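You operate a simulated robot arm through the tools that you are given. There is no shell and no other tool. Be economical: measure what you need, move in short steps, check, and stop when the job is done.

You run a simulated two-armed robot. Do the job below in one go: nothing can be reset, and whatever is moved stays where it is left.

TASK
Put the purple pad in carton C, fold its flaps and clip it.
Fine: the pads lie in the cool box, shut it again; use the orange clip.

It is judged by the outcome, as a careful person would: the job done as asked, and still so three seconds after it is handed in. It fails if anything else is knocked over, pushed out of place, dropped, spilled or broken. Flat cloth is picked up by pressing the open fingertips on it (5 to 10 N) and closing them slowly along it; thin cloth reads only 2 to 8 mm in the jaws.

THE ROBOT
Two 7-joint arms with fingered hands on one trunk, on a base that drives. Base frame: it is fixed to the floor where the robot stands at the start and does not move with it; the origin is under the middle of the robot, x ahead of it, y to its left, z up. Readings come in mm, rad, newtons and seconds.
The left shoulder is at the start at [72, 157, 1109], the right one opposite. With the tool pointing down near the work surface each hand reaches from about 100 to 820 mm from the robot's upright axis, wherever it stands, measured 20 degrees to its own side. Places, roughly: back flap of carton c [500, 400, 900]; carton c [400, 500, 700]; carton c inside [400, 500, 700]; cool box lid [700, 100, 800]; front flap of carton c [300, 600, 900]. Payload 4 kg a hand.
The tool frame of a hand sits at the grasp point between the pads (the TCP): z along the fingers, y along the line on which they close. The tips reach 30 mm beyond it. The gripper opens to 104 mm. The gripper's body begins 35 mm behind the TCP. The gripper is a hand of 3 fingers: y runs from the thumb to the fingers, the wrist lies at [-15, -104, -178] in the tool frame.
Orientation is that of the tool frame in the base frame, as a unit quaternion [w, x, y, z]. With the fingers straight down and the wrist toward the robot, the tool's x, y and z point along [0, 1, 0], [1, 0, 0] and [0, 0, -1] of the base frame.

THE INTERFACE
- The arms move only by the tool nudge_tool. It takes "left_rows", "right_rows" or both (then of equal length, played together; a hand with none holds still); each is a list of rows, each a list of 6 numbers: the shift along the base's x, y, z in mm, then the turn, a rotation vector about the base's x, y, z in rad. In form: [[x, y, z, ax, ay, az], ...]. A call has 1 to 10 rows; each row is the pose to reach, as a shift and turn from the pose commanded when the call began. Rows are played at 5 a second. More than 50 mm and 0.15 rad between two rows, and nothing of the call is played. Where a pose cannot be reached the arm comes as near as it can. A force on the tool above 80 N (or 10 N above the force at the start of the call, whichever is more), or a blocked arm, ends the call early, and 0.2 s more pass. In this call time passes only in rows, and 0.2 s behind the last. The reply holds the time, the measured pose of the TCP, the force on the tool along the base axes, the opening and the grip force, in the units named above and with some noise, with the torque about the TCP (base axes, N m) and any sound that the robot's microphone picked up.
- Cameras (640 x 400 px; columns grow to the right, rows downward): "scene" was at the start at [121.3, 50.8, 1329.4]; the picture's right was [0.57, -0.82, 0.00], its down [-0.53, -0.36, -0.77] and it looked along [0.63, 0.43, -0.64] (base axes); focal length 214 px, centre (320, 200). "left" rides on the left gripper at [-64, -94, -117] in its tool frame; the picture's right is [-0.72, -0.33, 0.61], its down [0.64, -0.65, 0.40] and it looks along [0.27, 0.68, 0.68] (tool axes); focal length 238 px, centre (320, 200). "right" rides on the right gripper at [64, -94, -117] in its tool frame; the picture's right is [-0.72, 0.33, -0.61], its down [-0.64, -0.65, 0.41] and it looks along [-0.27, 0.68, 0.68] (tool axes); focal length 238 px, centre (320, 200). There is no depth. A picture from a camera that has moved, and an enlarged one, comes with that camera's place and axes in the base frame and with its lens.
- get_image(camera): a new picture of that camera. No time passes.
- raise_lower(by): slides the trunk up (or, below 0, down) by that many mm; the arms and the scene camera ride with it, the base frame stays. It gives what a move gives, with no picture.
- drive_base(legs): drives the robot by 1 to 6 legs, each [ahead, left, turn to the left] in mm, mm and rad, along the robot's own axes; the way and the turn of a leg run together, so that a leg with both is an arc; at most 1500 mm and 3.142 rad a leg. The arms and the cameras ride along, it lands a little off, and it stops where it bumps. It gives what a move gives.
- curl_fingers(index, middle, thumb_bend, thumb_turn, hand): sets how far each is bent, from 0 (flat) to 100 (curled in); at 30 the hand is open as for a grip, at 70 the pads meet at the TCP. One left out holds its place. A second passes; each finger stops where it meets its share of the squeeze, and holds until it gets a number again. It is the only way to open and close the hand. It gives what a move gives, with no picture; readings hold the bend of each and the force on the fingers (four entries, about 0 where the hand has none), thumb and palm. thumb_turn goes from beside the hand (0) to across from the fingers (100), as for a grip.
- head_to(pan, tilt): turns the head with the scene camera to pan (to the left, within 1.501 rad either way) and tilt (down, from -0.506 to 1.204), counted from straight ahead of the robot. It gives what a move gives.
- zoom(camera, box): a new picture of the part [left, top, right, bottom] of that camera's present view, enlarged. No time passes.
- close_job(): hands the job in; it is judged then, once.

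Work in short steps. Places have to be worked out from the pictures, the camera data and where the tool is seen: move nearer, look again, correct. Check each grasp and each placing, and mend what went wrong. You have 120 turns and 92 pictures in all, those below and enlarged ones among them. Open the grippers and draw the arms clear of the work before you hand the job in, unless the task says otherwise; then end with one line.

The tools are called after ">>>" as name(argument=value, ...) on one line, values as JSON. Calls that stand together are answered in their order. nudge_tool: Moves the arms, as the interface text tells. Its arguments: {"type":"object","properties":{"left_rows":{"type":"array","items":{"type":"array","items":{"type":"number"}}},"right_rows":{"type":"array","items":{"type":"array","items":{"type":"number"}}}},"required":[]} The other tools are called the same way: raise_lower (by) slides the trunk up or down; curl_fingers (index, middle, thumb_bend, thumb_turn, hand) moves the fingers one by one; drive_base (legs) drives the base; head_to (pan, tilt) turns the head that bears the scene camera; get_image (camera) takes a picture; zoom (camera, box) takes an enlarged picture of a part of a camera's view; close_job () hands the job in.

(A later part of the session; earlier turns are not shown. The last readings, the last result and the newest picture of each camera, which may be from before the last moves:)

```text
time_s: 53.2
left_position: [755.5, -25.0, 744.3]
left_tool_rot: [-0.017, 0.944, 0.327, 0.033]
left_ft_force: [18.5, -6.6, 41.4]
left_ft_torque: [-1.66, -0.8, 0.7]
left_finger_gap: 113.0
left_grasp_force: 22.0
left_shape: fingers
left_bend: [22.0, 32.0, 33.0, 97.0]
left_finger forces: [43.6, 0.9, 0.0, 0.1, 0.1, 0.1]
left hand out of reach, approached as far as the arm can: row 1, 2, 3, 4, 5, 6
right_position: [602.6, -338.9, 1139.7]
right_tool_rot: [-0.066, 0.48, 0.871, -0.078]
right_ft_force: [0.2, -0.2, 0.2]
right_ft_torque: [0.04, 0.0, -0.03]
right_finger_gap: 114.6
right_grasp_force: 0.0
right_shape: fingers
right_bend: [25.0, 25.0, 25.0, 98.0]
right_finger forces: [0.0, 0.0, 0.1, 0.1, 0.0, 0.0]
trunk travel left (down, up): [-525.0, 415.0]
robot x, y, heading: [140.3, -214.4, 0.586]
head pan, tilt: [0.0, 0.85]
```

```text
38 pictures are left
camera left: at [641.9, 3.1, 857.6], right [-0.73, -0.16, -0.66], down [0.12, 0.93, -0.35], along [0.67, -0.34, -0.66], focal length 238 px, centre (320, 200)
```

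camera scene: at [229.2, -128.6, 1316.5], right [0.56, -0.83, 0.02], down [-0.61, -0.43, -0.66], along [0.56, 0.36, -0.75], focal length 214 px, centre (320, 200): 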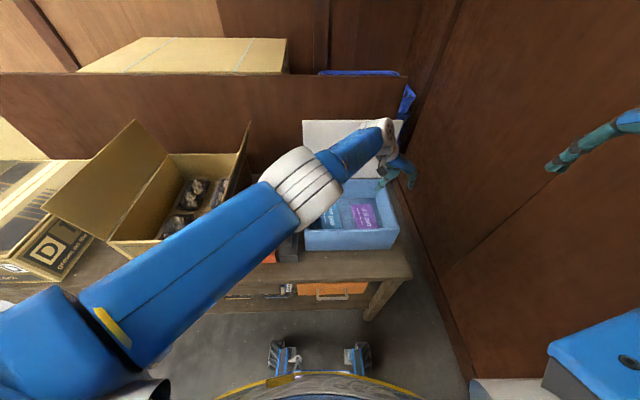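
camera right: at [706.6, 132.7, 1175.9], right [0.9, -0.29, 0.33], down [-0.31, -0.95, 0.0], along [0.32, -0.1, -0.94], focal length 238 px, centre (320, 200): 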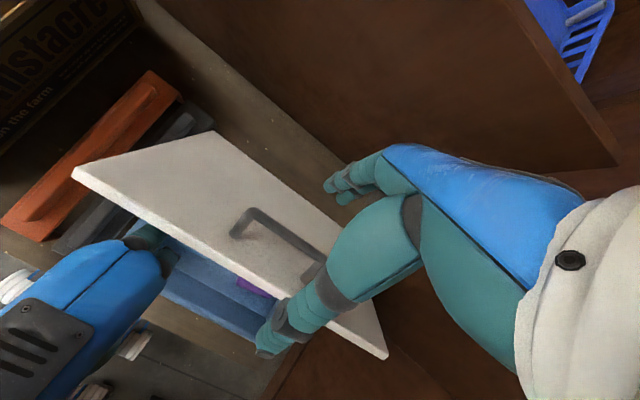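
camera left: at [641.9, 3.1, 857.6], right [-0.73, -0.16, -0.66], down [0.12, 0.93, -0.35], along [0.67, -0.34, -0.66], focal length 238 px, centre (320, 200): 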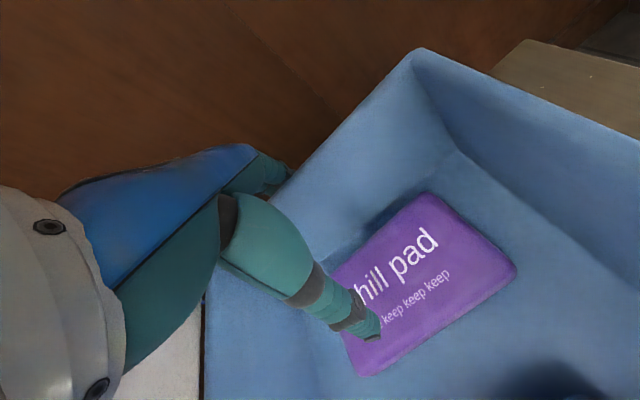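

The wrist-left orientation runs into the arm's limits here, and the index finger is pressing on the box rim. I'll lift straight out, turning the wrist to an easier yaw.

>>> nudge_tool(left_rows=[[0, 0, 25, 0, 0, 0], [0, 0, 50, 0, 0, 0.1], [-10, 5, 80, 0, 0, 0.22], [-30, 5, 110, 0, 0, 0.34], [-60, 0, 140, 0, 0, 0.46], [-90, 0, 150, 0, 0, 0.56]])

>>> drive_base(legs=[[0, 130, 0], [50, 0, 0]])

>>> curl_fingers(hand="left", index=25, middle=25, thumb_bend=25)

>>> get_image(camera="scene")

```text
time_s: 54.6
left_position: [819.4, -8.8, 859.9]
left_tool_rot: [-0.026, 0.817, 0.575, 0.014]
left_ft_force: [0.1, 0.5, -0.1]
left_ft_torque: [0.03, -0.01, -0.03]
left_finger_gap: 95.8
left_grasp_force: 0.0
left_shape: fingers
left_bend: [33.0, 33.0, 33.0, 97.0]
left_finger forces: [0.0, 0.0, 0.1, 0.0, 0.0, 0.1]
left hand out of reach, approached as far as the arm can: row 1, 2, 3, 4, 5, 6
right_position: [607.9, -335.1, 1136.9]
right_tool_rot: [-0.066, 0.48, 0.871, -0.082]
right_ft_force: [0.8, -0.4, 0.3]
right_ft_torque: [-0.01, -0.01, 0.03]
right_finger_gap: 114.4
right_grasp_force: 0.0
right_shape: fingers
right_bend: [25.0, 25.0, 25.0, 98.0]
right_finger forces: [0.0, 0.1, 0.1, 0.1, 0.0, 0.1]
trunk travel left (down, up): [-525.0, 415.0]
robot x, y, heading: [136.6, -217.0, 0.591]
head pan, tilt: [0.0, 0.85]
```

```text
time_s: 56.4
left_position: [785.3, 118.3, 867.1]
left_tool_rot: [-0.028, 0.817, 0.575, 0.019]
left_ft_force: [-35.4, -16.8, 24.2]
left_ft_torque: [-0.58, -0.89, -1.36]
left_finger_gap: 91.2
left_grasp_force: 27.7
left_shape: fingers
left_bend: [37.0, 42.0, 33.0, 98.0]
left_finger forces: [0.1, 54.8, 0.1, 0.1, 0.0, 0.0]
right_position: [571.2, -207.6, 1138.0]
right_tool_rot: [-0.067, 0.479, 0.872, -0.077]
right_ft_force: [1.3, -0.8, -0.1]
right_ft_torque: [0.0, 0.05, 0.01]
right_finger_gap: 114.4
right_grasp_force: 0.0
right_shape: fingers
right_bend: [25.0, 25.0, 25.0, 98.0]
right_finger forces: [0.0, 0.0, 0.0, 0.0, 0.1, 0.0]
trunk travel left (down, up): [-525.0, 415.0]
robot x, y, heading: [111.4, -82.8, 0.594]
head pan, tilt: [0.0, 0.85]
```

```text
time_s: 57.4
left_position: [783.5, 118.4, 865.2]
left_tool_rot: [-0.027, 0.819, 0.574, 0.015]
left_ft_force: [-32.8, -20.0, 11.3]
left_ft_torque: [-0.56, 0.03, -1.7]
left_finger_gap: 112.2
left_grasp_force: 21.7
left_shape: fingers
left_bend: [26.0, 42.0, 25.0, 98.0]
left_finger forces: [10.8, 33.0, 0.0, 0.0, 0.0, 0.0]
right_position: [569.7, -206.4, 1137.8]
right_tool_rot: [-0.066, 0.479, 0.872, -0.077]
right_ft_force: [-0.8, -0.1, 0.3]
right_ft_torque: [0.01, -0.01, 0.0]
right_finger_gap: 114.6
right_grasp_force: 0.1
right_shape: fingers
right_bend: [25.0, 25.0, 25.0, 98.0]
right_finger forces: [0.1, 0.0, 0.0, 0.0, 0.0, 0.1]
trunk travel left (down, up): [-525.0, 415.0]
robot x, y, heading: [109.7, -85.7, 0.59]
head pan, tilt: [0.0, 0.85]
```

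```text
37 pictures are left
camera scene: at [206.2, -18.0, 1317.9], right [0.56, -0.83, 0.0], down [-0.62, -0.42, -0.67], along [0.55, 0.37, -0.75], focal length 214 px, centre (320, 200)
```

scene: 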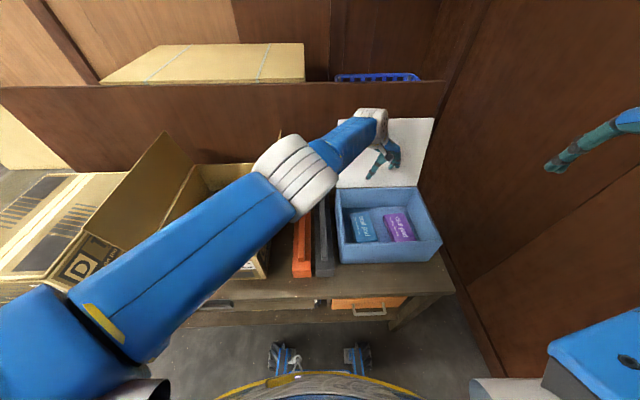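

The left fingers are pressing on the lid. I'll retreat toward the robot while turning the wrist to its natural orientation.

>>> nudge_tool(left_rows=[[-25, -17, 5, 0, 0, 0.05], [-50, -34, 10, 0, 0, 0.15], [-75, -51, 15, 0, 0, 0.28], [-100, -68, 20, 0, 0, 0.41], [-125, -80, 25, 0, 0, 0.54], [-140, -85, 25, 0, 0, 0.67], [-150, -90, 25, 0, 0, 0.8], [-150, -90, 25, 0, 0, 0.93]])

>>> get_image(camera="scene")

```text
time_s: 58.5
left_position: [804.0, 94.9, 935.0]
left_tool_rot: [0.102, 0.607, 0.779, -0.116]
left_ft_force: [-25.9, -16.6, 2.0]
left_ft_torque: [-0.05, 0.13, -0.39]
left_finger_gap: 97.6
left_grasp_force: 14.9
left_shape: fingers
left_bend: [34.0, 59.0, 25.0, 97.0]
left_finger forces: [10.2, 20.2, 0.0, 0.0, 0.0, 0.0]
left hand out of reach, approached as far as the arm can: row 1, 2, 3, 4, 5
right_position: [567.1, -198.5, 1138.8]
right_tool_rot: [-0.065, 0.48, 0.871, -0.08]
right_ft_force: [0.8, -0.7, 0.1]
right_ft_torque: [0.0, 0.05, 0.05]
right_finger_gap: 114.4
right_grasp_force: 0.1
right_shape: fingers
right_bend: [25.0, 25.0, 25.0, 98.0]
right_finger forces: [0.0, 0.0, 0.0, 0.0, 0.0, 0.0]
trunk travel left (down, up): [-525.0, 415.0]
robot x, y, heading: [109.7, -85.5, 0.594]
head pan, tilt: [0.0, 0.85]
stopped in row 5 (left hand): the arm was blocked; the commanded pose is now the measured one
```

```text
36 pictures are left
camera scene: at [206.0, -12.5, 1317.4], right [0.56, -0.83, 0.0], down [-0.62, -0.42, -0.66], along [0.55, 0.37, -0.75], focal length 214 px, centre (320, 200)
```

scene: 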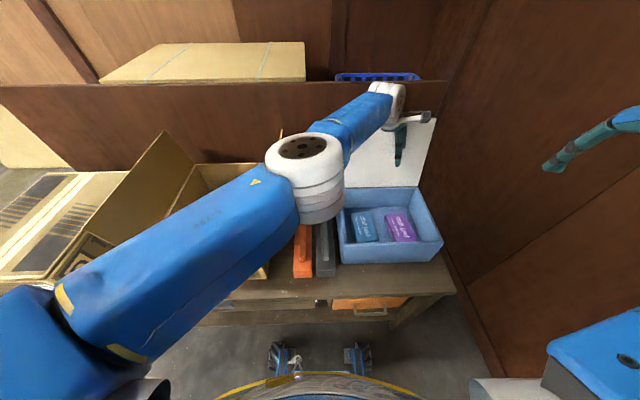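

The arm is in an awkward elbow configuration. I'll try going straight up first to untangle it.

>>> nudge_tool(left_rows=[[-5, -3, 30, 0, 0, 0], [-10, -6, 60, 0, 0, 0], [-15, -10, 95, 0, 0, 0], [-20, -13, 130, 0, 0, 0], [-25, -17, 165, 0, 0, 0], [-30, -20, 200, 0, 0, 0]])

>>> get_image(camera="scene")

```text
time_s: 60.1
left_position: [790.7, 117.1, 1082.1]
left_tool_rot: [0.088, 0.577, 0.797, -0.153]
left_ft_force: [0.9, 0.4, 0.4]
left_ft_torque: [0.02, 0.01, 0.02]
left_finger_gap: 114.3
left_grasp_force: 0.0
left_shape: fingers
left_bend: [25.0, 25.0, 25.0, 97.0]
left_finger forces: [0.0, 0.1, 0.1, 0.1, 0.0, 0.1]
left hand out of reach, approached as far as the arm can: row 1, 2, 3, 4, 5, 6
right_position: [573.5, -195.5, 1136.8]
right_tool_rot: [-0.066, 0.48, 0.871, -0.083]
right_ft_force: [0.5, -0.4, -0.6]
right_ft_torque: [-0.05, 0.0, 0.02]
right_finger_gap: 114.4
right_grasp_force: 0.0
right_shape: fingers
right_bend: [25.0, 25.0, 25.0, 98.0]
right_finger forces: [0.1, 0.0, 0.1, 0.0, 0.1, 0.0]
trunk travel left (down, up): [-525.0, 415.0]
robot x, y, heading: [108.3, -84.0, 0.589]
head pan, tilt: [0.0, 0.85]
stopped in row 6 (left hand): the arm was blocked; the commanded pose is now the measured one
```

```text
35 pictures are left
camera scene: at [216.5, -11.7, 1316.6], right [0.56, -0.83, 0.0], down [-0.62, -0.42, -0.66], along [0.54, 0.37, -0.75], focal length 214 px, centre (320, 200)
```

scene: 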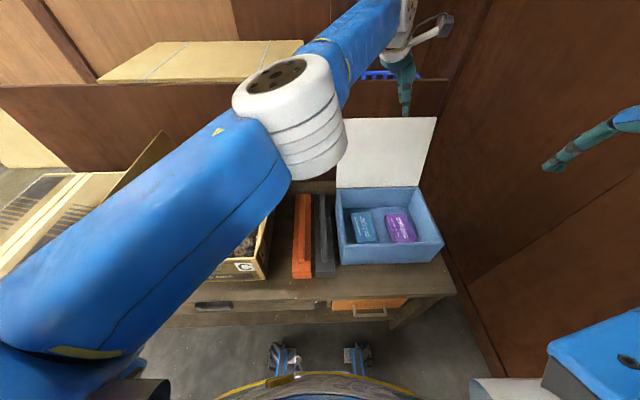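

Free of contact now. I'll bring the left hand back to a comfortable spot front-left.

>>> nudge_tool(left_rows=[[-35, 12, 10, 0, 0, 0], [-70, 24, 20, 0, 0, 0], [-105, 36, 30, 0, 0, 0], [-140, 48, 40, 0, 0, 0], [-175, 60, 40, 0, 0, 0], [-210, 72, 40, 0, 0, 0], [-245, 84, 40, 0, 0, 0], [-280, 96, 40, 0, 0, 0], [-312, 108, 40, 0, 0, 0]])

>>> get_image(camera="scene")

```text
time_s: 62.1
left_position: [707.4, 297.8, 1228.6]
left_tool_rot: [0.088, 0.581, 0.794, -0.153]
left_ft_force: [-0.4, 0.0, -0.5]
left_ft_torque: [-0.04, -0.03, -0.04]
left_finger_gap: 114.3
left_grasp_force: 0.1
left_shape: fingers
left_bend: [25.0, 25.0, 25.0, 97.0]
left_finger forces: [0.0, 0.0, 0.0, 0.0, 0.1, 0.0]
left hand out of reach, approached as far as the arm can: row 1, 2, 3, 4, 5, 6, 7, 8, 9
right_position: [572.0, -195.4, 1136.8]
right_tool_rot: [-0.065, 0.479, 0.871, -0.082]
right_ft_force: [-0.2, -1.1, 0.0]
right_ft_torque: [-0.02, 0.02, 0.0]
right_finger_gap: 114.3
right_grasp_force: 0.1
right_shape: fingers
right_bend: [25.0, 25.0, 25.0, 98.0]
right_finger forces: [0.0, 0.0, 0.1, 0.0, 0.0, 0.1]
trunk travel left (down, up): [-525.0, 415.0]
robot x, y, heading: [106.1, -83.7, 0.593]
head pan, tilt: [0.0, 0.85]
```

```text
34 pictures are left
camera scene: at [214.8, -9.8, 1316.6], right [0.56, -0.83, 0.0], down [-0.62, -0.42, -0.66], along [0.55, 0.37, -0.75], focal length 214 px, centre (320, 200)
```

scene: 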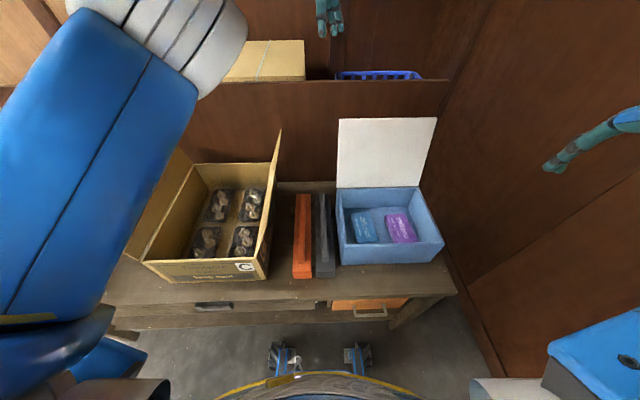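

The lid stays fully open and nothing was disturbed. I'll have the right hand (natural orientation) take the pad lengthwise instead: move it over the pad and level it, while the left arm withdraws to its side.

>>> nudge_tool(right_rows=[[28, 37, 0, 0.02, -0.05, 0.02], [57, 74, 0, 0.04, -0.1, 0.04], [85, 110, 0, 0.06, -0.15, 0.07], [114, 147, 0, 0.08, -0.194, 0.096], [142, 184, 0, 0.08, -0.194, 0.096], [142, 184, -45, 0.08, -0.194, 0.096], [142, 184, -90, 0.08, -0.194, 0.096], [142, 184, -135, 0.08, -0.194, 0.096], [142, 184, -180, 0.08, -0.194, 0.096], [142, 184, -225, 0.08, -0.194, 0.096]], left_rows=[[-40, 12, 0, 0, 0, 0], [-80, 24, 0, 0, 0, 0], [-120, 36, 0, 0, 0, 0], [-160, 48, 0, 0, 0, 0], [-200, 60, 0, 0, 0, 0], [-240, 72, 0, 0, 0, 0], [-280, 84, 0, 0, 0, 0], [-320, 96, 0, 0, 0, 0], [-360, 108, 0, 0, 0, 0], [-394, 120, 0, 0, 0, 0]])

>>> curl_fingers(hand="right", index=15, middle=15, thumb_bend=15)

>>> get_image(camera="right")

>>> get_image(camera="scene")

```text
time_s: 64.3
left_position: [304.3, 430.8, 1223.8]
left_tool_rot: [0.095, 0.581, 0.794, -0.154]
left_ft_force: [-0.3, 1.4, -0.2]
left_ft_torque: [-0.05, -0.06, 0.01]
left_finger_gap: 114.5
left_grasp_force: 0.0
left_shape: fingers
left_bend: [25.0, 25.0, 25.0, 98.0]
left_finger forces: [0.0, 0.0, 0.1, 0.0, 0.1, 0.0]
left hand out of reach, approached as far as the arm can: row 1, 2, 3, 4, 5
right_position: [707.0, -1.1, 913.7]
right_tool_rot: [0.011, 0.439, 0.899, -0.005]
right_ft_force: [-1.0, 0.4, -0.5]
right_ft_torque: [-0.05, -0.03, -0.01]
right_finger_gap: 114.2
right_grasp_force: 0.1
right_shape: fingers
right_bend: [25.0, 25.0, 25.0, 98.0]
right_finger forces: [0.1, 0.0, 0.2, 0.0, 0.1, 0.0]
trunk travel left (down, up): [-525.0, 415.0]
robot x, y, heading: [104.9, -80.9, 0.592]
head pan, tilt: [0.0, 0.85]
```

```text
time_s: 65.3
left_position: [317.0, 413.9, 1227.6]
left_tool_rot: [0.089, 0.582, 0.794, -0.151]
left_ft_force: [0.8, 0.0, -0.1]
left_ft_torque: [-0.01, 0.01, -0.01]
left_finger_gap: 114.7
left_grasp_force: 0.0
left_shape: fingers
left_bend: [25.0, 25.0, 25.0, 98.0]
left_finger forces: [0.1, 0.0, 0.1, 0.0, 0.0, 0.0]
right_position: [716.9, -12.8, 909.7]
right_tool_rot: [0.004, 0.441, 0.898, -0.002]
right_ft_force: [0.9, -1.1, -0.7]
right_ft_torque: [0.0, 0.06, 0.02]
right_finger_gap: 135.7
right_grasp_force: 0.0
right_shape: fingers
right_bend: [15.0, 15.0, 15.0, 98.0]
right_finger forces: [0.0, 0.0, 0.0, 0.0, 0.1, 0.0]
trunk travel left (down, up): [-525.0, 415.0]
robot x, y, heading: [111.6, -82.2, 0.592]
head pan, tilt: [0.0, 0.85]
```

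```text
33 pictures are left
camera right: at [602.5, -19.3, 1025.1], right [0.7, -0.36, 0.62], down [-0.12, -0.91, -0.4], along [0.71, 0.2, -0.68], focal length 238 px, centre (320, 200)
```

right: 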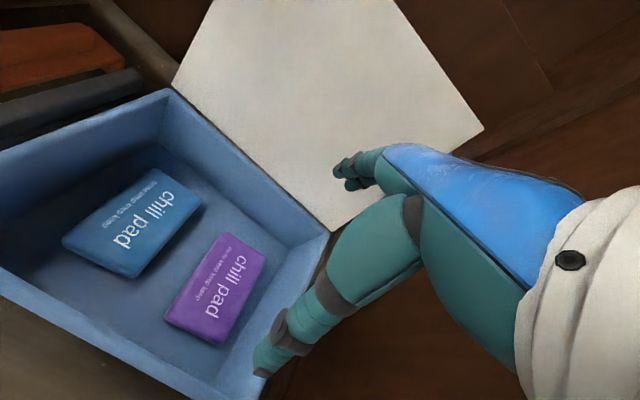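

```text
32 pictures are left
camera scene: at [215.6, -10.0, 1316.6], right [0.56, -0.83, 0.0], down [-0.62, -0.42, -0.66], along [0.55, 0.37, -0.75], focal length 214 px, centre (320, 200)
```

scene: 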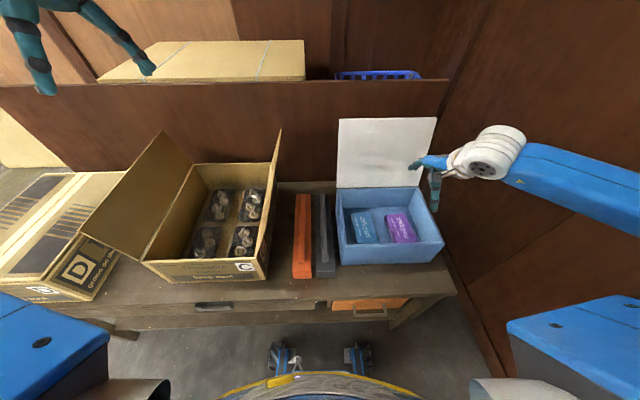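

The right camera gives pad centre [718, -9], length ~116 mm at yaw ~40°; the hand opening is 136 mm. I'll lower around it to z≈735, then gently further.

>>> nudge_tool(right_rows=[[1, 4, -45, 0, 0, 0.04], [1, 4, -90, 0, 0, 0.04], [1, 4, -135, 0, 0, 0.04], [1, 4, -165, 0, 0, 0.04], [1, 4, -180, 0, 0, 0.04]])

>>> get_image(camera="right")

>>> zoom(camera="scene", box=[330, 110, 460, 270])

```text
time_s: 66.5
left_position: [315.7, 414.8, 1227.3]
left_tool_rot: [0.089, 0.581, 0.794, -0.151]
left_ft_force: [0.0, -0.2, -0.2]
left_ft_torque: [0.01, 0.02, 0.01]
left_finger_gap: 114.6
left_grasp_force: 0.2
left_shape: fingers
left_bend: [25.0, 25.0, 25.0, 98.0]
left_finger forces: [0.0, 0.0, 0.1, 0.0, 0.0, 0.0]
right_position: [714.8, -7.3, 731.6]
right_tool_rot: [0.005, 0.421, 0.907, -0.003]
right_ft_force: [0.3, -0.4, 0.6]
right_ft_torque: [-0.01, 0.01, -0.05]
right_finger_gap: 136.1
right_grasp_force: 0.1
right_shape: fingers
right_bend: [15.0, 15.0, 15.0, 98.0]
right_finger forces: [0.0, 0.1, 0.1, 0.0, 0.0, 0.0]
trunk travel left (down, up): [-525.0, 415.0]
robot x, y, heading: [105.8, -84.7, 0.593]
head pan, tilt: [0.0, 0.85]
```

```text
31 pictures are left
camera right: at [600.1, -17.7, 846.8], right [0.71, -0.33, 0.62], down [-0.08, -0.91, -0.4], along [0.7, 0.23, -0.68], focal length 238 px, centre (320, 200)
```

right: 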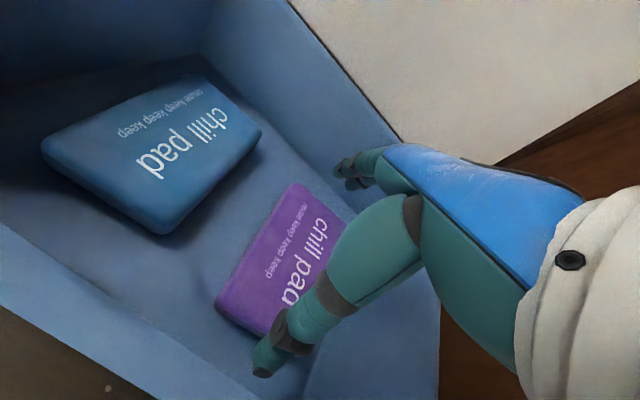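

```text
2.50 times, centred on (395, 190) of scene
camera zoom: at [214.9, -9.1, 1316.6], right [0.56, -0.83, 0.0], down [-0.62, -0.42, -0.66], along [0.55, 0.37, -0.75], focal length 536 px, centre (132, 225)
```

zoom: 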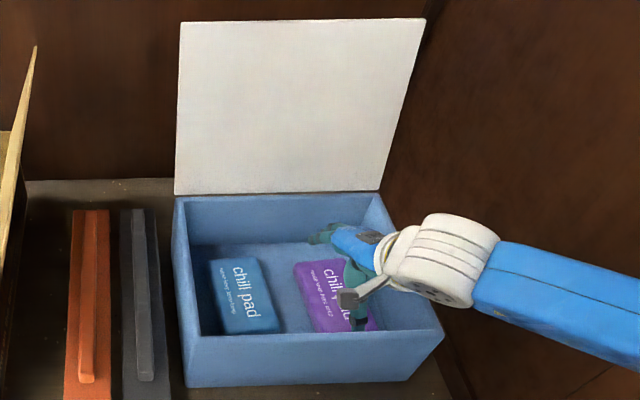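

The thumb and fingers straddle the pad's ends. I'll lower another 15 mm and close.

>>> nudge_tool(right_rows=[[0, 0, -6, 0, 0, 0], [0, 0, -11, 0, 0, 0], [0, 0, -15, 0, 0, 0]])

>>> curl_fingers(hand="right", index=40, middle=40, thumb_bend=40)

>>> get_image(camera="right")

```text
time_s: 67.3
left_position: [316.5, 414.8, 1227.1]
left_tool_rot: [0.089, 0.581, 0.795, -0.151]
left_ft_force: [0.2, -0.7, -0.6]
left_ft_torque: [0.02, -0.03, -0.03]
left_finger_gap: 114.2
left_grasp_force: 0.1
left_shape: fingers
left_bend: [25.0, 25.0, 25.0, 98.0]
left_finger forces: [0.0, 0.0, 0.0, 0.1, 0.1, 0.0]
right_position: [713.7, -5.9, 717.2]
right_tool_rot: [0.005, 0.422, 0.907, -0.003]
right_ft_force: [0.0, -0.3, -0.9]
right_ft_torque: [0.01, -0.01, -0.02]
right_finger_gap: 135.7
right_grasp_force: 0.1
right_shape: fingers
right_bend: [15.0, 15.0, 15.0, 98.0]
right_finger forces: [0.0, 0.0, 0.0, 0.0, 0.1, 0.0]
trunk travel left (down, up): [-525.0, 415.0]
robot x, y, heading: [107.6, -81.3, 0.589]
head pan, tilt: [0.0, 0.85]
```

```text
time_s: 68.3
left_position: [312.9, 414.9, 1227.0]
left_tool_rot: [0.089, 0.582, 0.794, -0.151]
left_ft_force: [0.7, -0.6, -0.8]
left_ft_torque: [-0.03, -0.03, 0.02]
left_finger_gap: 114.2
left_grasp_force: 0.0
left_shape: fingers
left_bend: [25.0, 25.0, 25.0, 98.0]
left_finger forces: [0.0, 0.2, 0.0, 0.0, 0.0, 0.0]
right_position: [714.2, -7.3, 717.9]
right_tool_rot: [0.006, 0.421, 0.907, -0.002]
right_ft_force: [2.0, 1.2, 9.0]
right_ft_torque: [0.29, -0.49, -0.04]
right_finger_gap: 78.7
right_grasp_force: 4.8
right_shape: fingers
right_bend: [40.0, 37.0, 40.0, 98.0]
right_finger forces: [0.0, 9.8, 0.0, 0.0, 0.0, 0.0]
trunk travel left (down, up): [-525.0, 415.0]
robot x, y, heading: [105.6, -83.4, 0.599]
head pan, tilt: [0.0, 0.85]
```

```text
29 pictures are left
camera right: at [599.9, -17.6, 833.8], right [0.71, -0.33, 0.62], down [-0.08, -0.91, -0.4], along [0.7, 0.23, -0.67], focal length 238 px, centre (320, 200)
```

right: 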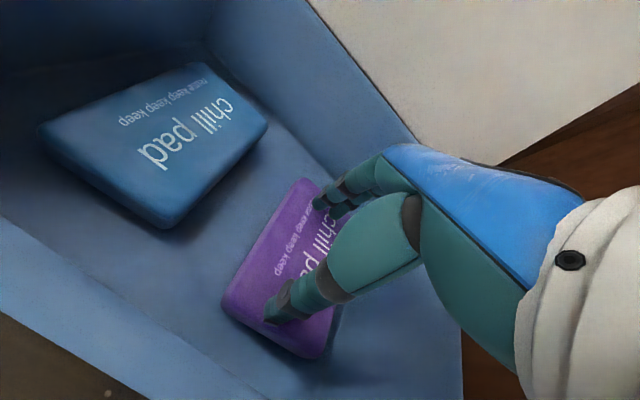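

The fingertips slid onto the pad's top (gap 79), so the pad lies a bit lower than thought. I'll reopen, lower until ~z 700 watching forces, and close again.

>>> curl_fingers(hand="right", index=15, middle=15, thumb_bend=15)

>>> nudge_tool(right_rows=[[2, 0, -5, 0, 0, 0], [3, -1, -10, 0, 0, 0], [3, -1, -14, 0, 0, 0], [3, -1, -18, 0, 0, 0]])

>>> curl_fingers(hand="right", index=30, middle=30, thumb_bend=30)

```text
time_s: 69.3
left_position: [315.9, 415.6, 1226.5]
left_tool_rot: [0.089, 0.581, 0.794, -0.152]
left_ft_force: [0.0, -0.7, 0.7]
left_ft_torque: [0.04, 0.03, -0.03]
left_finger_gap: 114.7
left_grasp_force: 0.1
left_shape: fingers
left_bend: [25.0, 25.0, 25.0, 98.0]
left_finger forces: [0.0, 0.0, 0.1, 0.0, 0.1, 0.0]
right_position: [714.1, -8.1, 717.2]
right_tool_rot: [0.004, 0.422, 0.907, -0.004]
right_ft_force: [-0.2, 0.5, 0.0]
right_ft_torque: [0.0, -0.06, -0.01]
right_finger_gap: 135.8
right_grasp_force: 0.0
right_shape: fingers
right_bend: [15.0, 15.0, 15.0, 98.0]
right_finger forces: [0.0, 0.0, 0.1, 0.0, 0.1, 0.1]
trunk travel left (down, up): [-525.0, 415.0]
robot x, y, heading: [109.0, -80.3, 0.595]
head pan, tilt: [0.0, 0.85]
```

```text
time_s: 70.3
left_position: [316.1, 414.6, 1226.8]
left_tool_rot: [0.089, 0.581, 0.795, -0.152]
left_ft_force: [0.1, 0.0, -0.6]
left_ft_torque: [0.0, -0.02, 0.01]
left_finger_gap: 114.6
left_grasp_force: 0.0
left_shape: fingers
left_bend: [25.0, 25.0, 25.0, 98.0]
left_finger forces: [0.1, 0.0, 0.0, 0.0, 0.0, 0.0]
right_position: [719.2, -9.0, 698.3]
right_tool_rot: [0.004, 0.422, 0.907, -0.002]
right_ft_force: [-0.3, 0.3, 0.5]
right_ft_torque: [0.02, -0.02, 0.06]
right_finger_gap: 135.8
right_grasp_force: 0.0
right_shape: fingers
right_bend: [15.0, 15.0, 15.0, 98.0]
right_finger forces: [0.0, 0.0, 0.0, 0.0, 0.0, 0.0]
trunk travel left (down, up): [-525.0, 415.0]
robot x, y, heading: [106.3, -82.8, 0.599]
head pan, tilt: [0.0, 0.85]
```

```text
time_s: 71.3
left_position: [313.8, 415.7, 1228.5]
left_tool_rot: [0.088, 0.581, 0.794, -0.152]
left_ft_force: [-0.3, 0.1, 0.6]
left_ft_torque: [0.0, -0.03, -0.01]
left_finger_gap: 114.5
left_grasp_force: 0.0
left_shape: fingers
left_bend: [25.0, 25.0, 25.0, 98.0]
left_finger forces: [0.1, 0.1, 0.0, 0.0, 0.0, 0.0]
right_position: [718.5, -7.7, 701.7]
right_tool_rot: [0.005, 0.421, 0.907, -0.003]
right_ft_force: [2.2, 1.5, 10.3]
right_ft_torque: [0.49, -0.42, -0.04]
right_finger_gap: 127.5
right_grasp_force: 14.9
right_shape: fingers
right_bend: [24.0, 26.0, 18.0, 97.0]
right_finger forces: [12.0, 7.0, 0.1, 0.1, 9.5, 0.0]
trunk travel left (down, up): [-525.0, 415.0]
robot x, y, heading: [108.2, -82.9, 0.59]
head pan, tilt: [0.0, 0.85]
```

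The fingers stopped on the pad's ends (grip ~15 N). I'll squeeze a bit further and lift slowly by 30 mm to test.

>>> curl_fingers(hand="right", index=50, middle=50, thumb_bend=50)

>>> nudge_tool(right_rows=[[0, 0, 4, 0, 0, 0], [0, 0, 8, 0, 0, 0], [0, 0, 14, 0, 0, 0], [0, 0, 20, 0, 0, 0], [0, 0, 26, 0, 0, 0], [0, 0, 32, 0, 0, 0]])

>>> get_image(camera="right")

```text
time_s: 72.3
left_position: [315.3, 415.9, 1227.1]
left_tool_rot: [0.09, 0.582, 0.794, -0.152]
left_ft_force: [-0.5, -0.1, -0.6]
left_ft_torque: [-0.02, -0.03, 0.01]
left_finger_gap: 114.2
left_grasp_force: 0.0
left_shape: fingers
left_bend: [25.0, 25.0, 25.0, 98.0]
left_finger forces: [0.0, 0.0, 0.0, 0.0, 0.1, 0.0]
right_position: [718.2, -9.6, 700.8]
right_tool_rot: [0.005, 0.421, 0.907, -0.002]
right_ft_force: [3.9, 2.5, 15.6]
right_ft_torque: [0.64, -0.69, -0.02]
right_finger_gap: 126.5
right_grasp_force: 18.8
right_shape: fingers
right_bend: [25.0, 26.0, 13.0, 96.0]
right_finger forces: [13.6, 10.3, 0.0, 0.0, 13.2, 0.0]
trunk travel left (down, up): [-525.0, 415.0]
robot x, y, heading: [108.3, -84.3, 0.597]
head pan, tilt: [0.0, 0.85]
```

```text
time_s: 73.7
left_position: [316.5, 415.5, 1226.7]
left_tool_rot: [0.089, 0.582, 0.794, -0.151]
left_ft_force: [-0.3, 0.4, -0.1]
left_ft_torque: [-0.03, -0.01, 0.01]
left_finger_gap: 114.4
left_grasp_force: 0.1
left_shape: fingers
left_bend: [25.0, 25.0, 25.0, 98.0]
left_finger forces: [0.0, 0.1, 0.1, 0.0, 0.0, 0.0]
right_position: [719.8, -9.8, 730.8]
right_tool_rot: [0.004, 0.422, 0.907, -0.004]
right_ft_force: [0.6, -0.1, 0.5]
right_ft_torque: [0.0, 0.01, -0.02]
right_finger_gap: 93.4
right_grasp_force: 0.0
right_shape: fingers
right_bend: [34.0, 40.0, 30.0, 97.0]
right_finger forces: [0.0, 0.0, 0.1, 0.1, 0.0, 0.0]
trunk travel left (down, up): [-525.0, 415.0]
robot x, y, heading: [110.6, -86.2, 0.591]
head pan, tilt: [0.0, 0.85]
```

```text
28 pictures are left
camera right: at [604.2, -19.9, 846.8], right [0.71, -0.33, 0.62], down [-0.08, -0.91, -0.39], along [0.7, 0.23, -0.68], focal length 238 px, centre (320, 200)
```

right: 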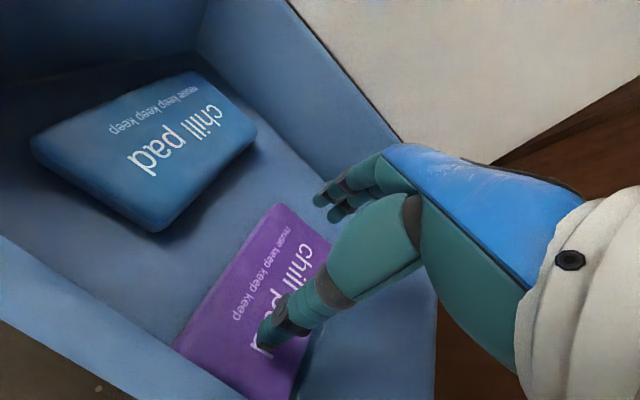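

The lengthwise grip slipped and the pad slid ~27 mm toward the robot. I'll instead press fingertips on the pad and twist it about 75°, so its narrow width lies along the hand's closing line. First raise, set fingers, centre over the pad and pre-turn the hand.

>>> nudge_tool(right_rows=[[-5, -5, 10, 0, 0, 0.1], [-10, -10, 20, 0, 0, 0.2], [-15, -15, 20, 0, 0, 0.33], [-20, -20, 20, 0, 0, 0.46], [-20, -20, 20, 0, 0, 0.59], [-20, -20, 20, 0, 0, 0.7]])

>>> curl_fingers(hand="right", index=43, middle=43, thumb_bend=43)

>>> get_image(camera="right")

```text
time_s: 75.1
left_position: [316.9, 419.4, 1225.4]
left_tool_rot: [0.089, 0.582, 0.794, -0.153]
left_ft_force: [0.5, 0.2, 0.2]
left_ft_torque: [0.01, 0.0, -0.03]
left_finger_gap: 114.7
left_grasp_force: 0.1
left_shape: fingers
left_bend: [25.0, 25.0, 25.0, 98.0]
left_finger forces: [0.0, 0.0, 0.0, 0.1, 0.0, 0.1]
right_position: [683.3, 3.5, 736.8]
right_tool_rot: [-0.001, 0.12, 0.993, 0.018]
right_ft_force: [-0.1, 0.0, -1.0]
right_ft_torque: [-0.02, 0.0, 0.0]
right_finger_gap: 93.2
right_grasp_force: 0.1
right_shape: fingers
right_bend: [34.0, 40.0, 30.0, 97.0]
right_finger forces: [0.0, 0.0, 0.1, 0.1, 0.0, 0.0]
right hand out of reach, approached as far as the arm can: row 5, 6
trunk travel left (down, up): [-525.0, 415.0]
robot x, y, heading: [113.1, -82.3, 0.595]
head pan, tilt: [0.0, 0.85]
```

```text
time_s: 76.1
left_position: [316.5, 415.6, 1225.8]
left_tool_rot: [0.09, 0.58, 0.795, -0.152]
left_ft_force: [0.2, 0.2, -0.3]
left_ft_torque: [0.01, -0.01, 0.0]
left_finger_gap: 114.6
left_grasp_force: 0.0
left_shape: fingers
left_bend: [25.0, 25.0, 25.0, 98.0]
left_finger forces: [0.1, 0.1, 0.0, 0.0, 0.0, 0.0]
right_position: [683.1, 1.4, 736.5]
right_tool_rot: [-0.001, 0.119, 0.993, 0.018]
right_ft_force: [-0.1, 0.1, -0.6]
right_ft_torque: [-0.02, 0.0, -0.01]
right_finger_gap: 70.8
right_grasp_force: 0.1
right_shape: fingers
right_bend: [43.0, 43.0, 43.0, 97.0]
right_finger forces: [0.0, 0.1, 0.1, 0.0, 0.0, 0.1]
trunk travel left (down, up): [-525.0, 415.0]
robot x, y, heading: [107.1, -84.1, 0.595]
head pan, tilt: [0.0, 0.85]
```

```text
27 pictures are left
camera right: at [597.5, -79.5, 849.5], right [0.77, 0.12, 0.62], down [0.47, -0.77, -0.43], along [0.43, 0.62, -0.66], focal length 238 px, centre (320, 200)
```

right: 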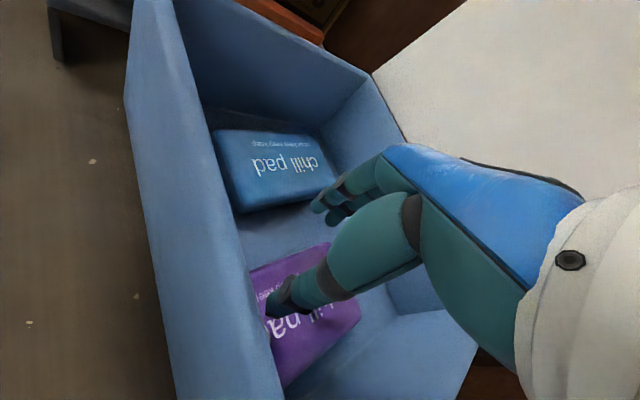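

The hand's counter-clockwise limit is about yaw 76°. The pad centre is ≈[697, -28]; I'll centre on it and press lightly.

>>> nudge_tool(right_rows=[[7, -15, 0, 0, 0, -0.05], [14, -29, 0, 0, 0, -0.1], [14, -29, -8, 0, 0, -0.1], [14, -29, -14, 0, 0, -0.1], [14, -29, -18, 0, 0, -0.1], [14, -29, -21, 0, 0, -0.1]])

```text
time_s: 77.5
left_position: [317.2, 415.3, 1227.5]
left_tool_rot: [0.088, 0.581, 0.794, -0.152]
left_ft_force: [0.4, 0.7, -0.1]
left_ft_torque: [-0.01, -0.05, 0.01]
left_finger_gap: 114.6
left_grasp_force: 0.0
left_shape: fingers
left_bend: [25.0, 25.0, 25.0, 98.0]
left_finger forces: [0.0, 0.1, 0.0, 0.0, 0.0, 0.0]
right_position: [712.9, -58.2, 729.7]
right_tool_rot: [0.005, 0.135, 0.991, -0.001]
right_ft_force: [0.6, 0.2, 0.0]
right_ft_torque: [-0.01, -0.02, -0.04]
right_finger_gap: 70.4
right_grasp_force: 0.1
right_shape: fingers
right_bend: [43.0, 43.0, 43.0, 97.0]
right_finger forces: [0.0, 0.0, 0.1, 0.1, 0.1, 0.1]
trunk travel left (down, up): [-525.0, 415.0]
robot x, y, heading: [109.4, -84.9, 0.591]
head pan, tilt: [0.0, 0.85]
```

It overshot because the earlier command hadn't been fully reached. I'll correct to [697, -28] and press down to ~z 715.

>>> nudge_tool(right_rows=[[-8, 15, 0, 0, 0, -0.05], [-15, 30, 0, 0, 0, -0.1], [-15, 30, -7, 0, 0, -0.1], [-15, 30, -12, 0, 0, -0.1], [-15, 30, -15, 0, 0, -0.1]])

```text
time_s: 78.7
left_position: [312.6, 416.1, 1228.1]
left_tool_rot: [0.09, 0.582, 0.794, -0.151]
left_ft_force: [0.1, 0.5, 0.6]
left_ft_torque: [0.0, -0.02, 0.0]
left_finger_gap: 114.6
left_grasp_force: 0.1
left_shape: fingers
left_bend: [25.0, 25.0, 25.0, 98.0]
left_finger forces: [0.0, 0.0, 0.0, 0.1, 0.1, 0.1]
right_position: [698.0, -27.4, 719.2]
right_tool_rot: [0.007, 0.184, 0.983, 0.001]
right_ft_force: [1.3, -0.5, 15.1]
right_ft_torque: [0.58, -0.41, -0.03]
right_finger_gap: 70.5
right_grasp_force: 7.7
right_shape: fingers
right_bend: [43.0, 42.0, 43.0, 97.0]
right_finger forces: [0.1, 15.9, 0.0, 0.1, 0.0, 0.0]
trunk travel left (down, up): [-525.0, 415.0]
robot x, y, heading: [110.1, -81.9, 0.595]
head pan, tilt: [0.0, 0.85]
```

15 N contact is made. I'll press 2 mm more and twist clockwise in small steps while drawing slightly away from the front wall.

>>> nudge_tool(right_rows=[[4, 2, -2, 0, 0, 0], [8, 5, -2, 0, 0, -0.14], [12, 8, -2, 0, 0, -0.28], [16, 11, -2, 0, 0, -0.42], [16, 11, -2, 0, 0, -0.56], [16, 11, -2, 0, 0, -0.7], [16, 11, -2, 0, 0, -0.84], [16, 11, -2, 0, 0, -0.98], [16, 11, -2, 0, 0, -1.12], [16, 11, -2, 0, 0, -1.26]])

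>>> get_image(camera="right")

```text
time_s: 80.9
left_position: [311.5, 417.2, 1226.8]
left_tool_rot: [0.091, 0.582, 0.794, -0.152]
left_ft_force: [-0.4, -0.1, -0.3]
left_ft_torque: [-0.01, 0.02, -0.01]
left_finger_gap: 114.5
left_grasp_force: 0.0
left_shape: fingers
left_bend: [25.0, 25.0, 25.0, 98.0]
left_finger forces: [0.0, 0.0, 0.0, 0.0, 0.0, 0.0]
right_position: [712.1, -16.1, 716.5]
right_tool_rot: [0.005, 0.729, 0.685, -0.002]
right_ft_force: [1.1, 8.0, 26.3]
right_ft_torque: [-0.03, -1.12, 0.39]
right_finger_gap: 70.8
right_grasp_force: 14.0
right_shape: fingers
right_bend: [43.0, 40.0, 43.0, 98.0]
right_finger forces: [1.8, 24.3, 0.0, 0.0, 0.9, 0.0]
trunk travel left (down, up): [-525.0, 415.0]
robot x, y, heading: [110.7, -83.1, 0.598]
head pan, tilt: [0.0, 0.85]
```

```text
26 pictures are left
camera right: at [621.6, 55.4, 832.3], right [0.28, -0.73, 0.62], down [-0.69, -0.6, -0.4], along [0.67, -0.32, -0.67], focal length 238 px, centre (320, 200)
```

right: 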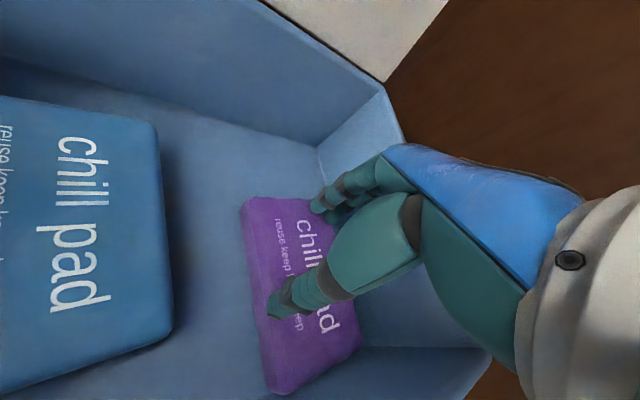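

The pad hardly turned, but the right hand turned clockwise easily. I'll lift, open to ~95 mm, and keep turning clockwise to grip across the pad's width.

>>> nudge_tool(right_rows=[[0, 0, 15, 0, 0, 0], [-4, -2, 35, 0, 0, -0.1], [-8, -4, 50, 0, 0, -0.22], [-12, -6, 50, 0, 0, -0.34], [-16, -8, 50, 0, 0, -0.46], [-20, -10, 50, 0, 0, -0.58], [-22, -11, 50, 0, 0, -0.7], [-22, -11, 50, 0, 0, -0.8]])

>>> curl_fingers(hand="right", index=31, middle=31, thumb_bend=31)

>>> get_image(camera="right")

>>> get_image(camera="scene")

```text
time_s: 82.7
left_position: [316.7, 416.2, 1228.3]
left_tool_rot: [0.089, 0.581, 0.794, -0.152]
left_ft_force: [-0.3, -0.4, 0.3]
left_ft_torque: [0.0, -0.02, 0.0]
left_finger_gap: 114.3
left_grasp_force: 0.0
left_shape: fingers
left_bend: [25.0, 25.0, 25.0, 98.0]
left_finger forces: [0.0, 0.0, 0.1, 0.1, 0.1, 0.0]
right_position: [691.5, -28.6, 763.1]
right_tool_rot: [0.002, 0.938, 0.347, -0.005]
right_ft_force: [-0.1, -0.1, -0.2]
right_ft_torque: [-0.03, 0.0, -0.01]
right_finger_gap: 70.6
right_grasp_force: 0.0
right_shape: fingers
right_bend: [43.0, 43.0, 43.0, 98.0]
right_finger forces: [0.0, 0.1, 0.1, 0.1, 0.0, 0.1]
trunk travel left (down, up): [-525.0, 415.0]
robot x, y, heading: [105.9, -81.6, 0.597]
head pan, tilt: [0.0, 0.85]
```

```text
time_s: 83.7
left_position: [315.0, 416.5, 1226.6]
left_tool_rot: [0.09, 0.581, 0.795, -0.151]
left_ft_force: [-0.2, -0.3, 0.3]
left_ft_torque: [-0.04, -0.03, -0.01]
left_finger_gap: 114.6
left_grasp_force: 0.1
left_shape: fingers
left_bend: [25.0, 25.0, 25.0, 98.0]
left_finger forces: [0.1, 0.0, 0.0, 0.0, 0.0, 0.1]
right_position: [691.5, -27.3, 761.9]
right_tool_rot: [0.001, 0.937, 0.348, -0.006]
right_ft_force: [-0.3, -0.5, 0.8]
right_ft_torque: [0.02, -0.01, 0.04]
right_finger_gap: 100.1
right_grasp_force: 0.1
right_shape: fingers
right_bend: [31.0, 31.0, 31.0, 98.0]
right_finger forces: [0.0, 0.0, 0.1, 0.1, 0.0, 0.0]
trunk travel left (down, up): [-525.0, 415.0]
robot x, y, heading: [112.6, -83.7, 0.594]
head pan, tilt: [0.0, 0.85]
```

```text
25 pictures are left
camera right: at [678.9, 86.7, 877.8], right [-0.33, -0.71, 0.62], down [-0.92, 0.07, -0.4], along [0.24, -0.7, -0.68], focal length 238 px, centre (320, 200)
```

right: 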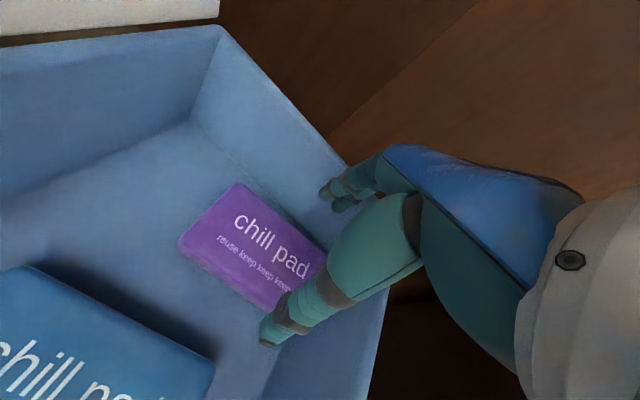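

```text
24 pictures are left
camera scene: at [215.0, -8.9, 1316.6], right [0.56, -0.83, 0.0], down [-0.62, -0.42, -0.66], along [0.55, 0.37, -0.75], focal length 214 px, centre (320, 200)
```

scene: 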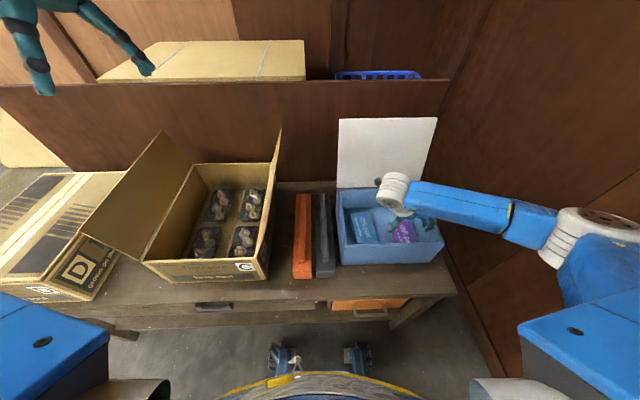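

The right hand now sits across the pad's width with matching yaw (-49°). I'll shift 8 mm and lower to z≈700, then close.

>>> nudge_tool(right_rows=[[8, 0, -15, 0, 0, 0], [8, 0, -30, 0, 0, 0], [8, 0, -42, 0, 0, 0], [8, 0, -50, 0, 0, 0], [8, 0, -56, 0, 0, 0], [8, 0, -62, 0, 0, 0]])

>>> curl_fingers(hand="right", index=60, middle=60, thumb_bend=60)

```text
time_s: 85.1
left_position: [315.0, 417.7, 1226.9]
left_tool_rot: [0.09, 0.581, 0.794, -0.152]
left_ft_force: [0.1, 0.5, 0.8]
left_ft_torque: [0.0, -0.03, -0.01]
left_finger_gap: 114.8
left_grasp_force: 0.0
left_shape: fingers
left_bend: [25.0, 25.0, 25.0, 98.0]
left_finger forces: [0.0, 0.1, 0.1, 0.0, 0.0, 0.0]
right_position: [697.4, -26.8, 702.0]
right_tool_rot: [0.002, 0.937, 0.348, -0.006]
right_ft_force: [-4.4, 5.2, 1.5]
right_ft_torque: [-0.21, -0.13, -0.09]
right_finger_gap: 100.5
right_grasp_force: 2.8
right_shape: fingers
right_bend: [31.0, 33.0, 31.0, 98.0]
right_finger forces: [0.0, 6.5, 0.0, 0.0, 0.0, 0.0]
trunk travel left (down, up): [-525.0, 415.0]
robot x, y, heading: [107.1, -81.3, 0.591]
head pan, tilt: [0.0, 0.85]
```

```text
time_s: 86.1
left_position: [315.5, 415.5, 1227.5]
left_tool_rot: [0.089, 0.581, 0.794, -0.152]
left_ft_force: [0.4, -0.9, 0.4]
left_ft_torque: [-0.01, 0.03, -0.01]
left_finger_gap: 114.4
left_grasp_force: 0.1
left_shape: fingers
left_bend: [25.0, 25.0, 25.0, 98.0]
left_finger forces: [0.0, 0.1, 0.0, 0.1, 0.1, 0.1]
right_position: [698.0, -28.3, 701.1]
right_tool_rot: [0.002, 0.937, 0.349, -0.004]
right_ft_force: [1.4, -2.8, 5.3]
right_ft_torque: [-0.29, -0.23, 0.03]
right_finger_gap: 76.2
right_grasp_force: 20.8
right_shape: fingers
right_bend: [47.0, 50.0, 39.0, 96.0]
right_finger forces: [11.5, 10.1, 0.0, 0.0, 19.1, 0.0]
trunk travel left (down, up): [-525.0, 415.0]
robot x, y, heading: [108.0, -85.3, 0.589]
head pan, tilt: [0.0, 0.85]
```

Gripped across the width (76 mm gap, ~20 N on all three). I'll lift slowly and check.

>>> nudge_tool(right_rows=[[0, 0, 5, 0, 0, 0], [0, 0, 12, 0, 0, 0], [0, 0, 20, 0, 0, 0], [0, 0, 30, 0, 0, 0], [0, 0, 45, 0, 0, 0]])

>>> get_image(camera="right")

```text
time_s: 87.3
left_position: [315.7, 415.4, 1227.4]
left_tool_rot: [0.089, 0.582, 0.794, -0.151]
left_ft_force: [0.6, -0.2, -0.3]
left_ft_torque: [0.03, 0.01, 0.0]
left_finger_gap: 114.4
left_grasp_force: 0.0
left_shape: fingers
left_bend: [25.0, 25.0, 25.0, 98.0]
left_finger forces: [0.1, 0.0, 0.0, 0.0, 0.0, 0.0]
right_position: [698.8, -28.9, 747.0]
right_tool_rot: [0.001, 0.938, 0.348, -0.006]
right_ft_force: [-1.0, 0.6, -1.9]
right_ft_torque: [-0.02, -0.01, -0.04]
right_finger_gap: 76.4
right_grasp_force: 19.7
right_shape: fingers
right_bend: [48.0, 51.0, 39.0, 96.0]
right_finger forces: [10.9, 9.1, 0.0, 0.0, 19.8, 0.0]
trunk travel left (down, up): [-525.0, 415.0]
robot x, y, heading: [108.7, -80.0, 0.599]
head pan, tilt: [0.0, 0.85]
```

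```text
23 pictures are left
camera right: at [686.4, 86.3, 861.9], right [-0.33, -0.71, 0.62], down [-0.92, 0.07, -0.4], along [0.24, -0.7, -0.68], focal length 238 px, centre (320, 200)
```

right: 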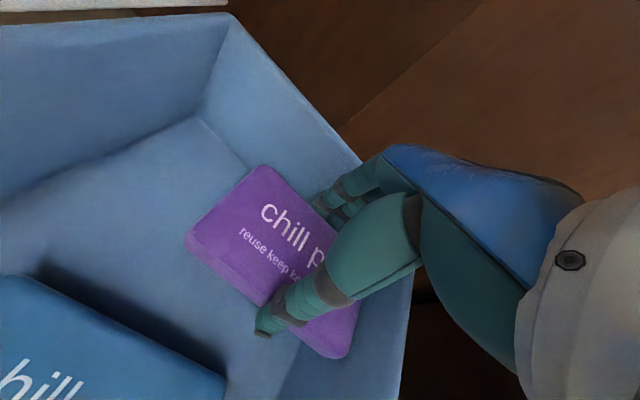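

The purple pad is lifted securely. I'll raise it to z≈1000 and drive the base left toward the carton.

>>> nudge_tool(right_rows=[[-5, -3, 45, 0, 0, 0], [-10, -6, 90, 0, 0, 0], [-20, -13, 135, 0, 0, 0], [-30, -20, 180, 0, 0, 0], [-40, -27, 225, 0, 0, 0], [-50, -34, 265, 0, 0, 0]])

>>> drive_base(legs=[[0, 350, 0]])

>>> get_image(camera="scene")

```text
time_s: 88.7
left_position: [314.4, 416.2, 1228.4]
left_tool_rot: [0.089, 0.582, 0.794, -0.152]
left_ft_force: [-0.4, 0.2, 0.3]
left_ft_torque: [0.06, 0.02, 0.0]
left_finger_gap: 114.7
left_grasp_force: 0.0
left_shape: fingers
left_bend: [25.0, 25.0, 25.0, 98.0]
left_finger forces: [0.1, 0.0, 0.0, 0.0, 0.0, 0.1]
right_position: [646.9, -60.6, 1012.2]
right_tool_rot: [0.001, 0.937, 0.349, -0.006]
right_ft_force: [0.8, 0.4, -2.1]
right_ft_torque: [0.0, -0.01, 0.0]
right_finger_gap: 76.6
right_grasp_force: 19.3
right_shape: fingers
right_bend: [48.0, 51.0, 39.0, 95.0]
right_finger forces: [11.1, 9.2, 0.0, 0.0, 19.7, 0.0]
trunk travel left (down, up): [-525.0, 415.0]
robot x, y, heading: [110.8, -79.9, 0.595]
head pan, tilt: [0.0, 0.85]
```

```text
time_s: 91.0
left_position: [123.6, 696.2, 1227.0]
left_tool_rot: [0.087, 0.578, 0.797, -0.151]
left_ft_force: [-0.9, -0.7, 0.0]
left_ft_torque: [0.02, -0.02, 0.01]
left_finger_gap: 114.3
left_grasp_force: 0.1
left_shape: fingers
left_bend: [25.0, 25.0, 25.0, 98.0]
left_finger forces: [0.0, 0.0, 0.0, 0.0, 0.0, 0.1]
right_position: [461.4, 221.7, 1011.2]
right_tool_rot: [-0.001, 0.936, 0.351, -0.007]
right_ft_force: [0.2, -0.4, -2.9]
right_ft_torque: [0.02, -0.01, -0.02]
right_finger_gap: 76.4
right_grasp_force: 19.8
right_shape: fingers
right_bend: [48.0, 51.0, 39.0, 95.0]
right_finger forces: [11.1, 9.1, 0.0, 0.1, 19.7, 0.1]
trunk travel left (down, up): [-525.0, 415.0]
robot x, y, heading: [-83.0, 200.1, 0.6]
head pan, tilt: [0.0, 0.85]
```

```text
22 pictures are left
camera scene: at [26.5, 269.2, 1316.5], right [0.56, -0.83, 0.0], down [-0.62, -0.42, -0.66], along [0.54, 0.37, -0.75], focal length 214 px, centre (320, 200)
```

scene: 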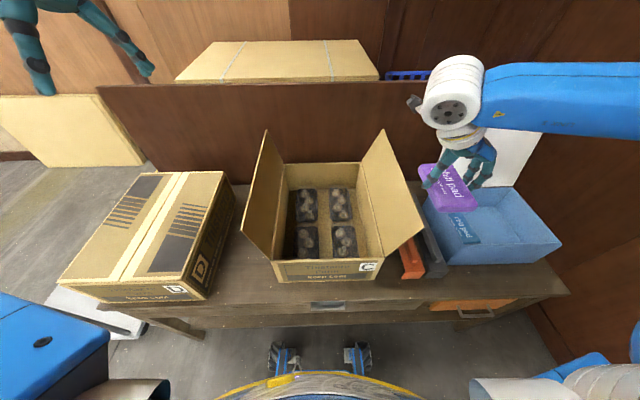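

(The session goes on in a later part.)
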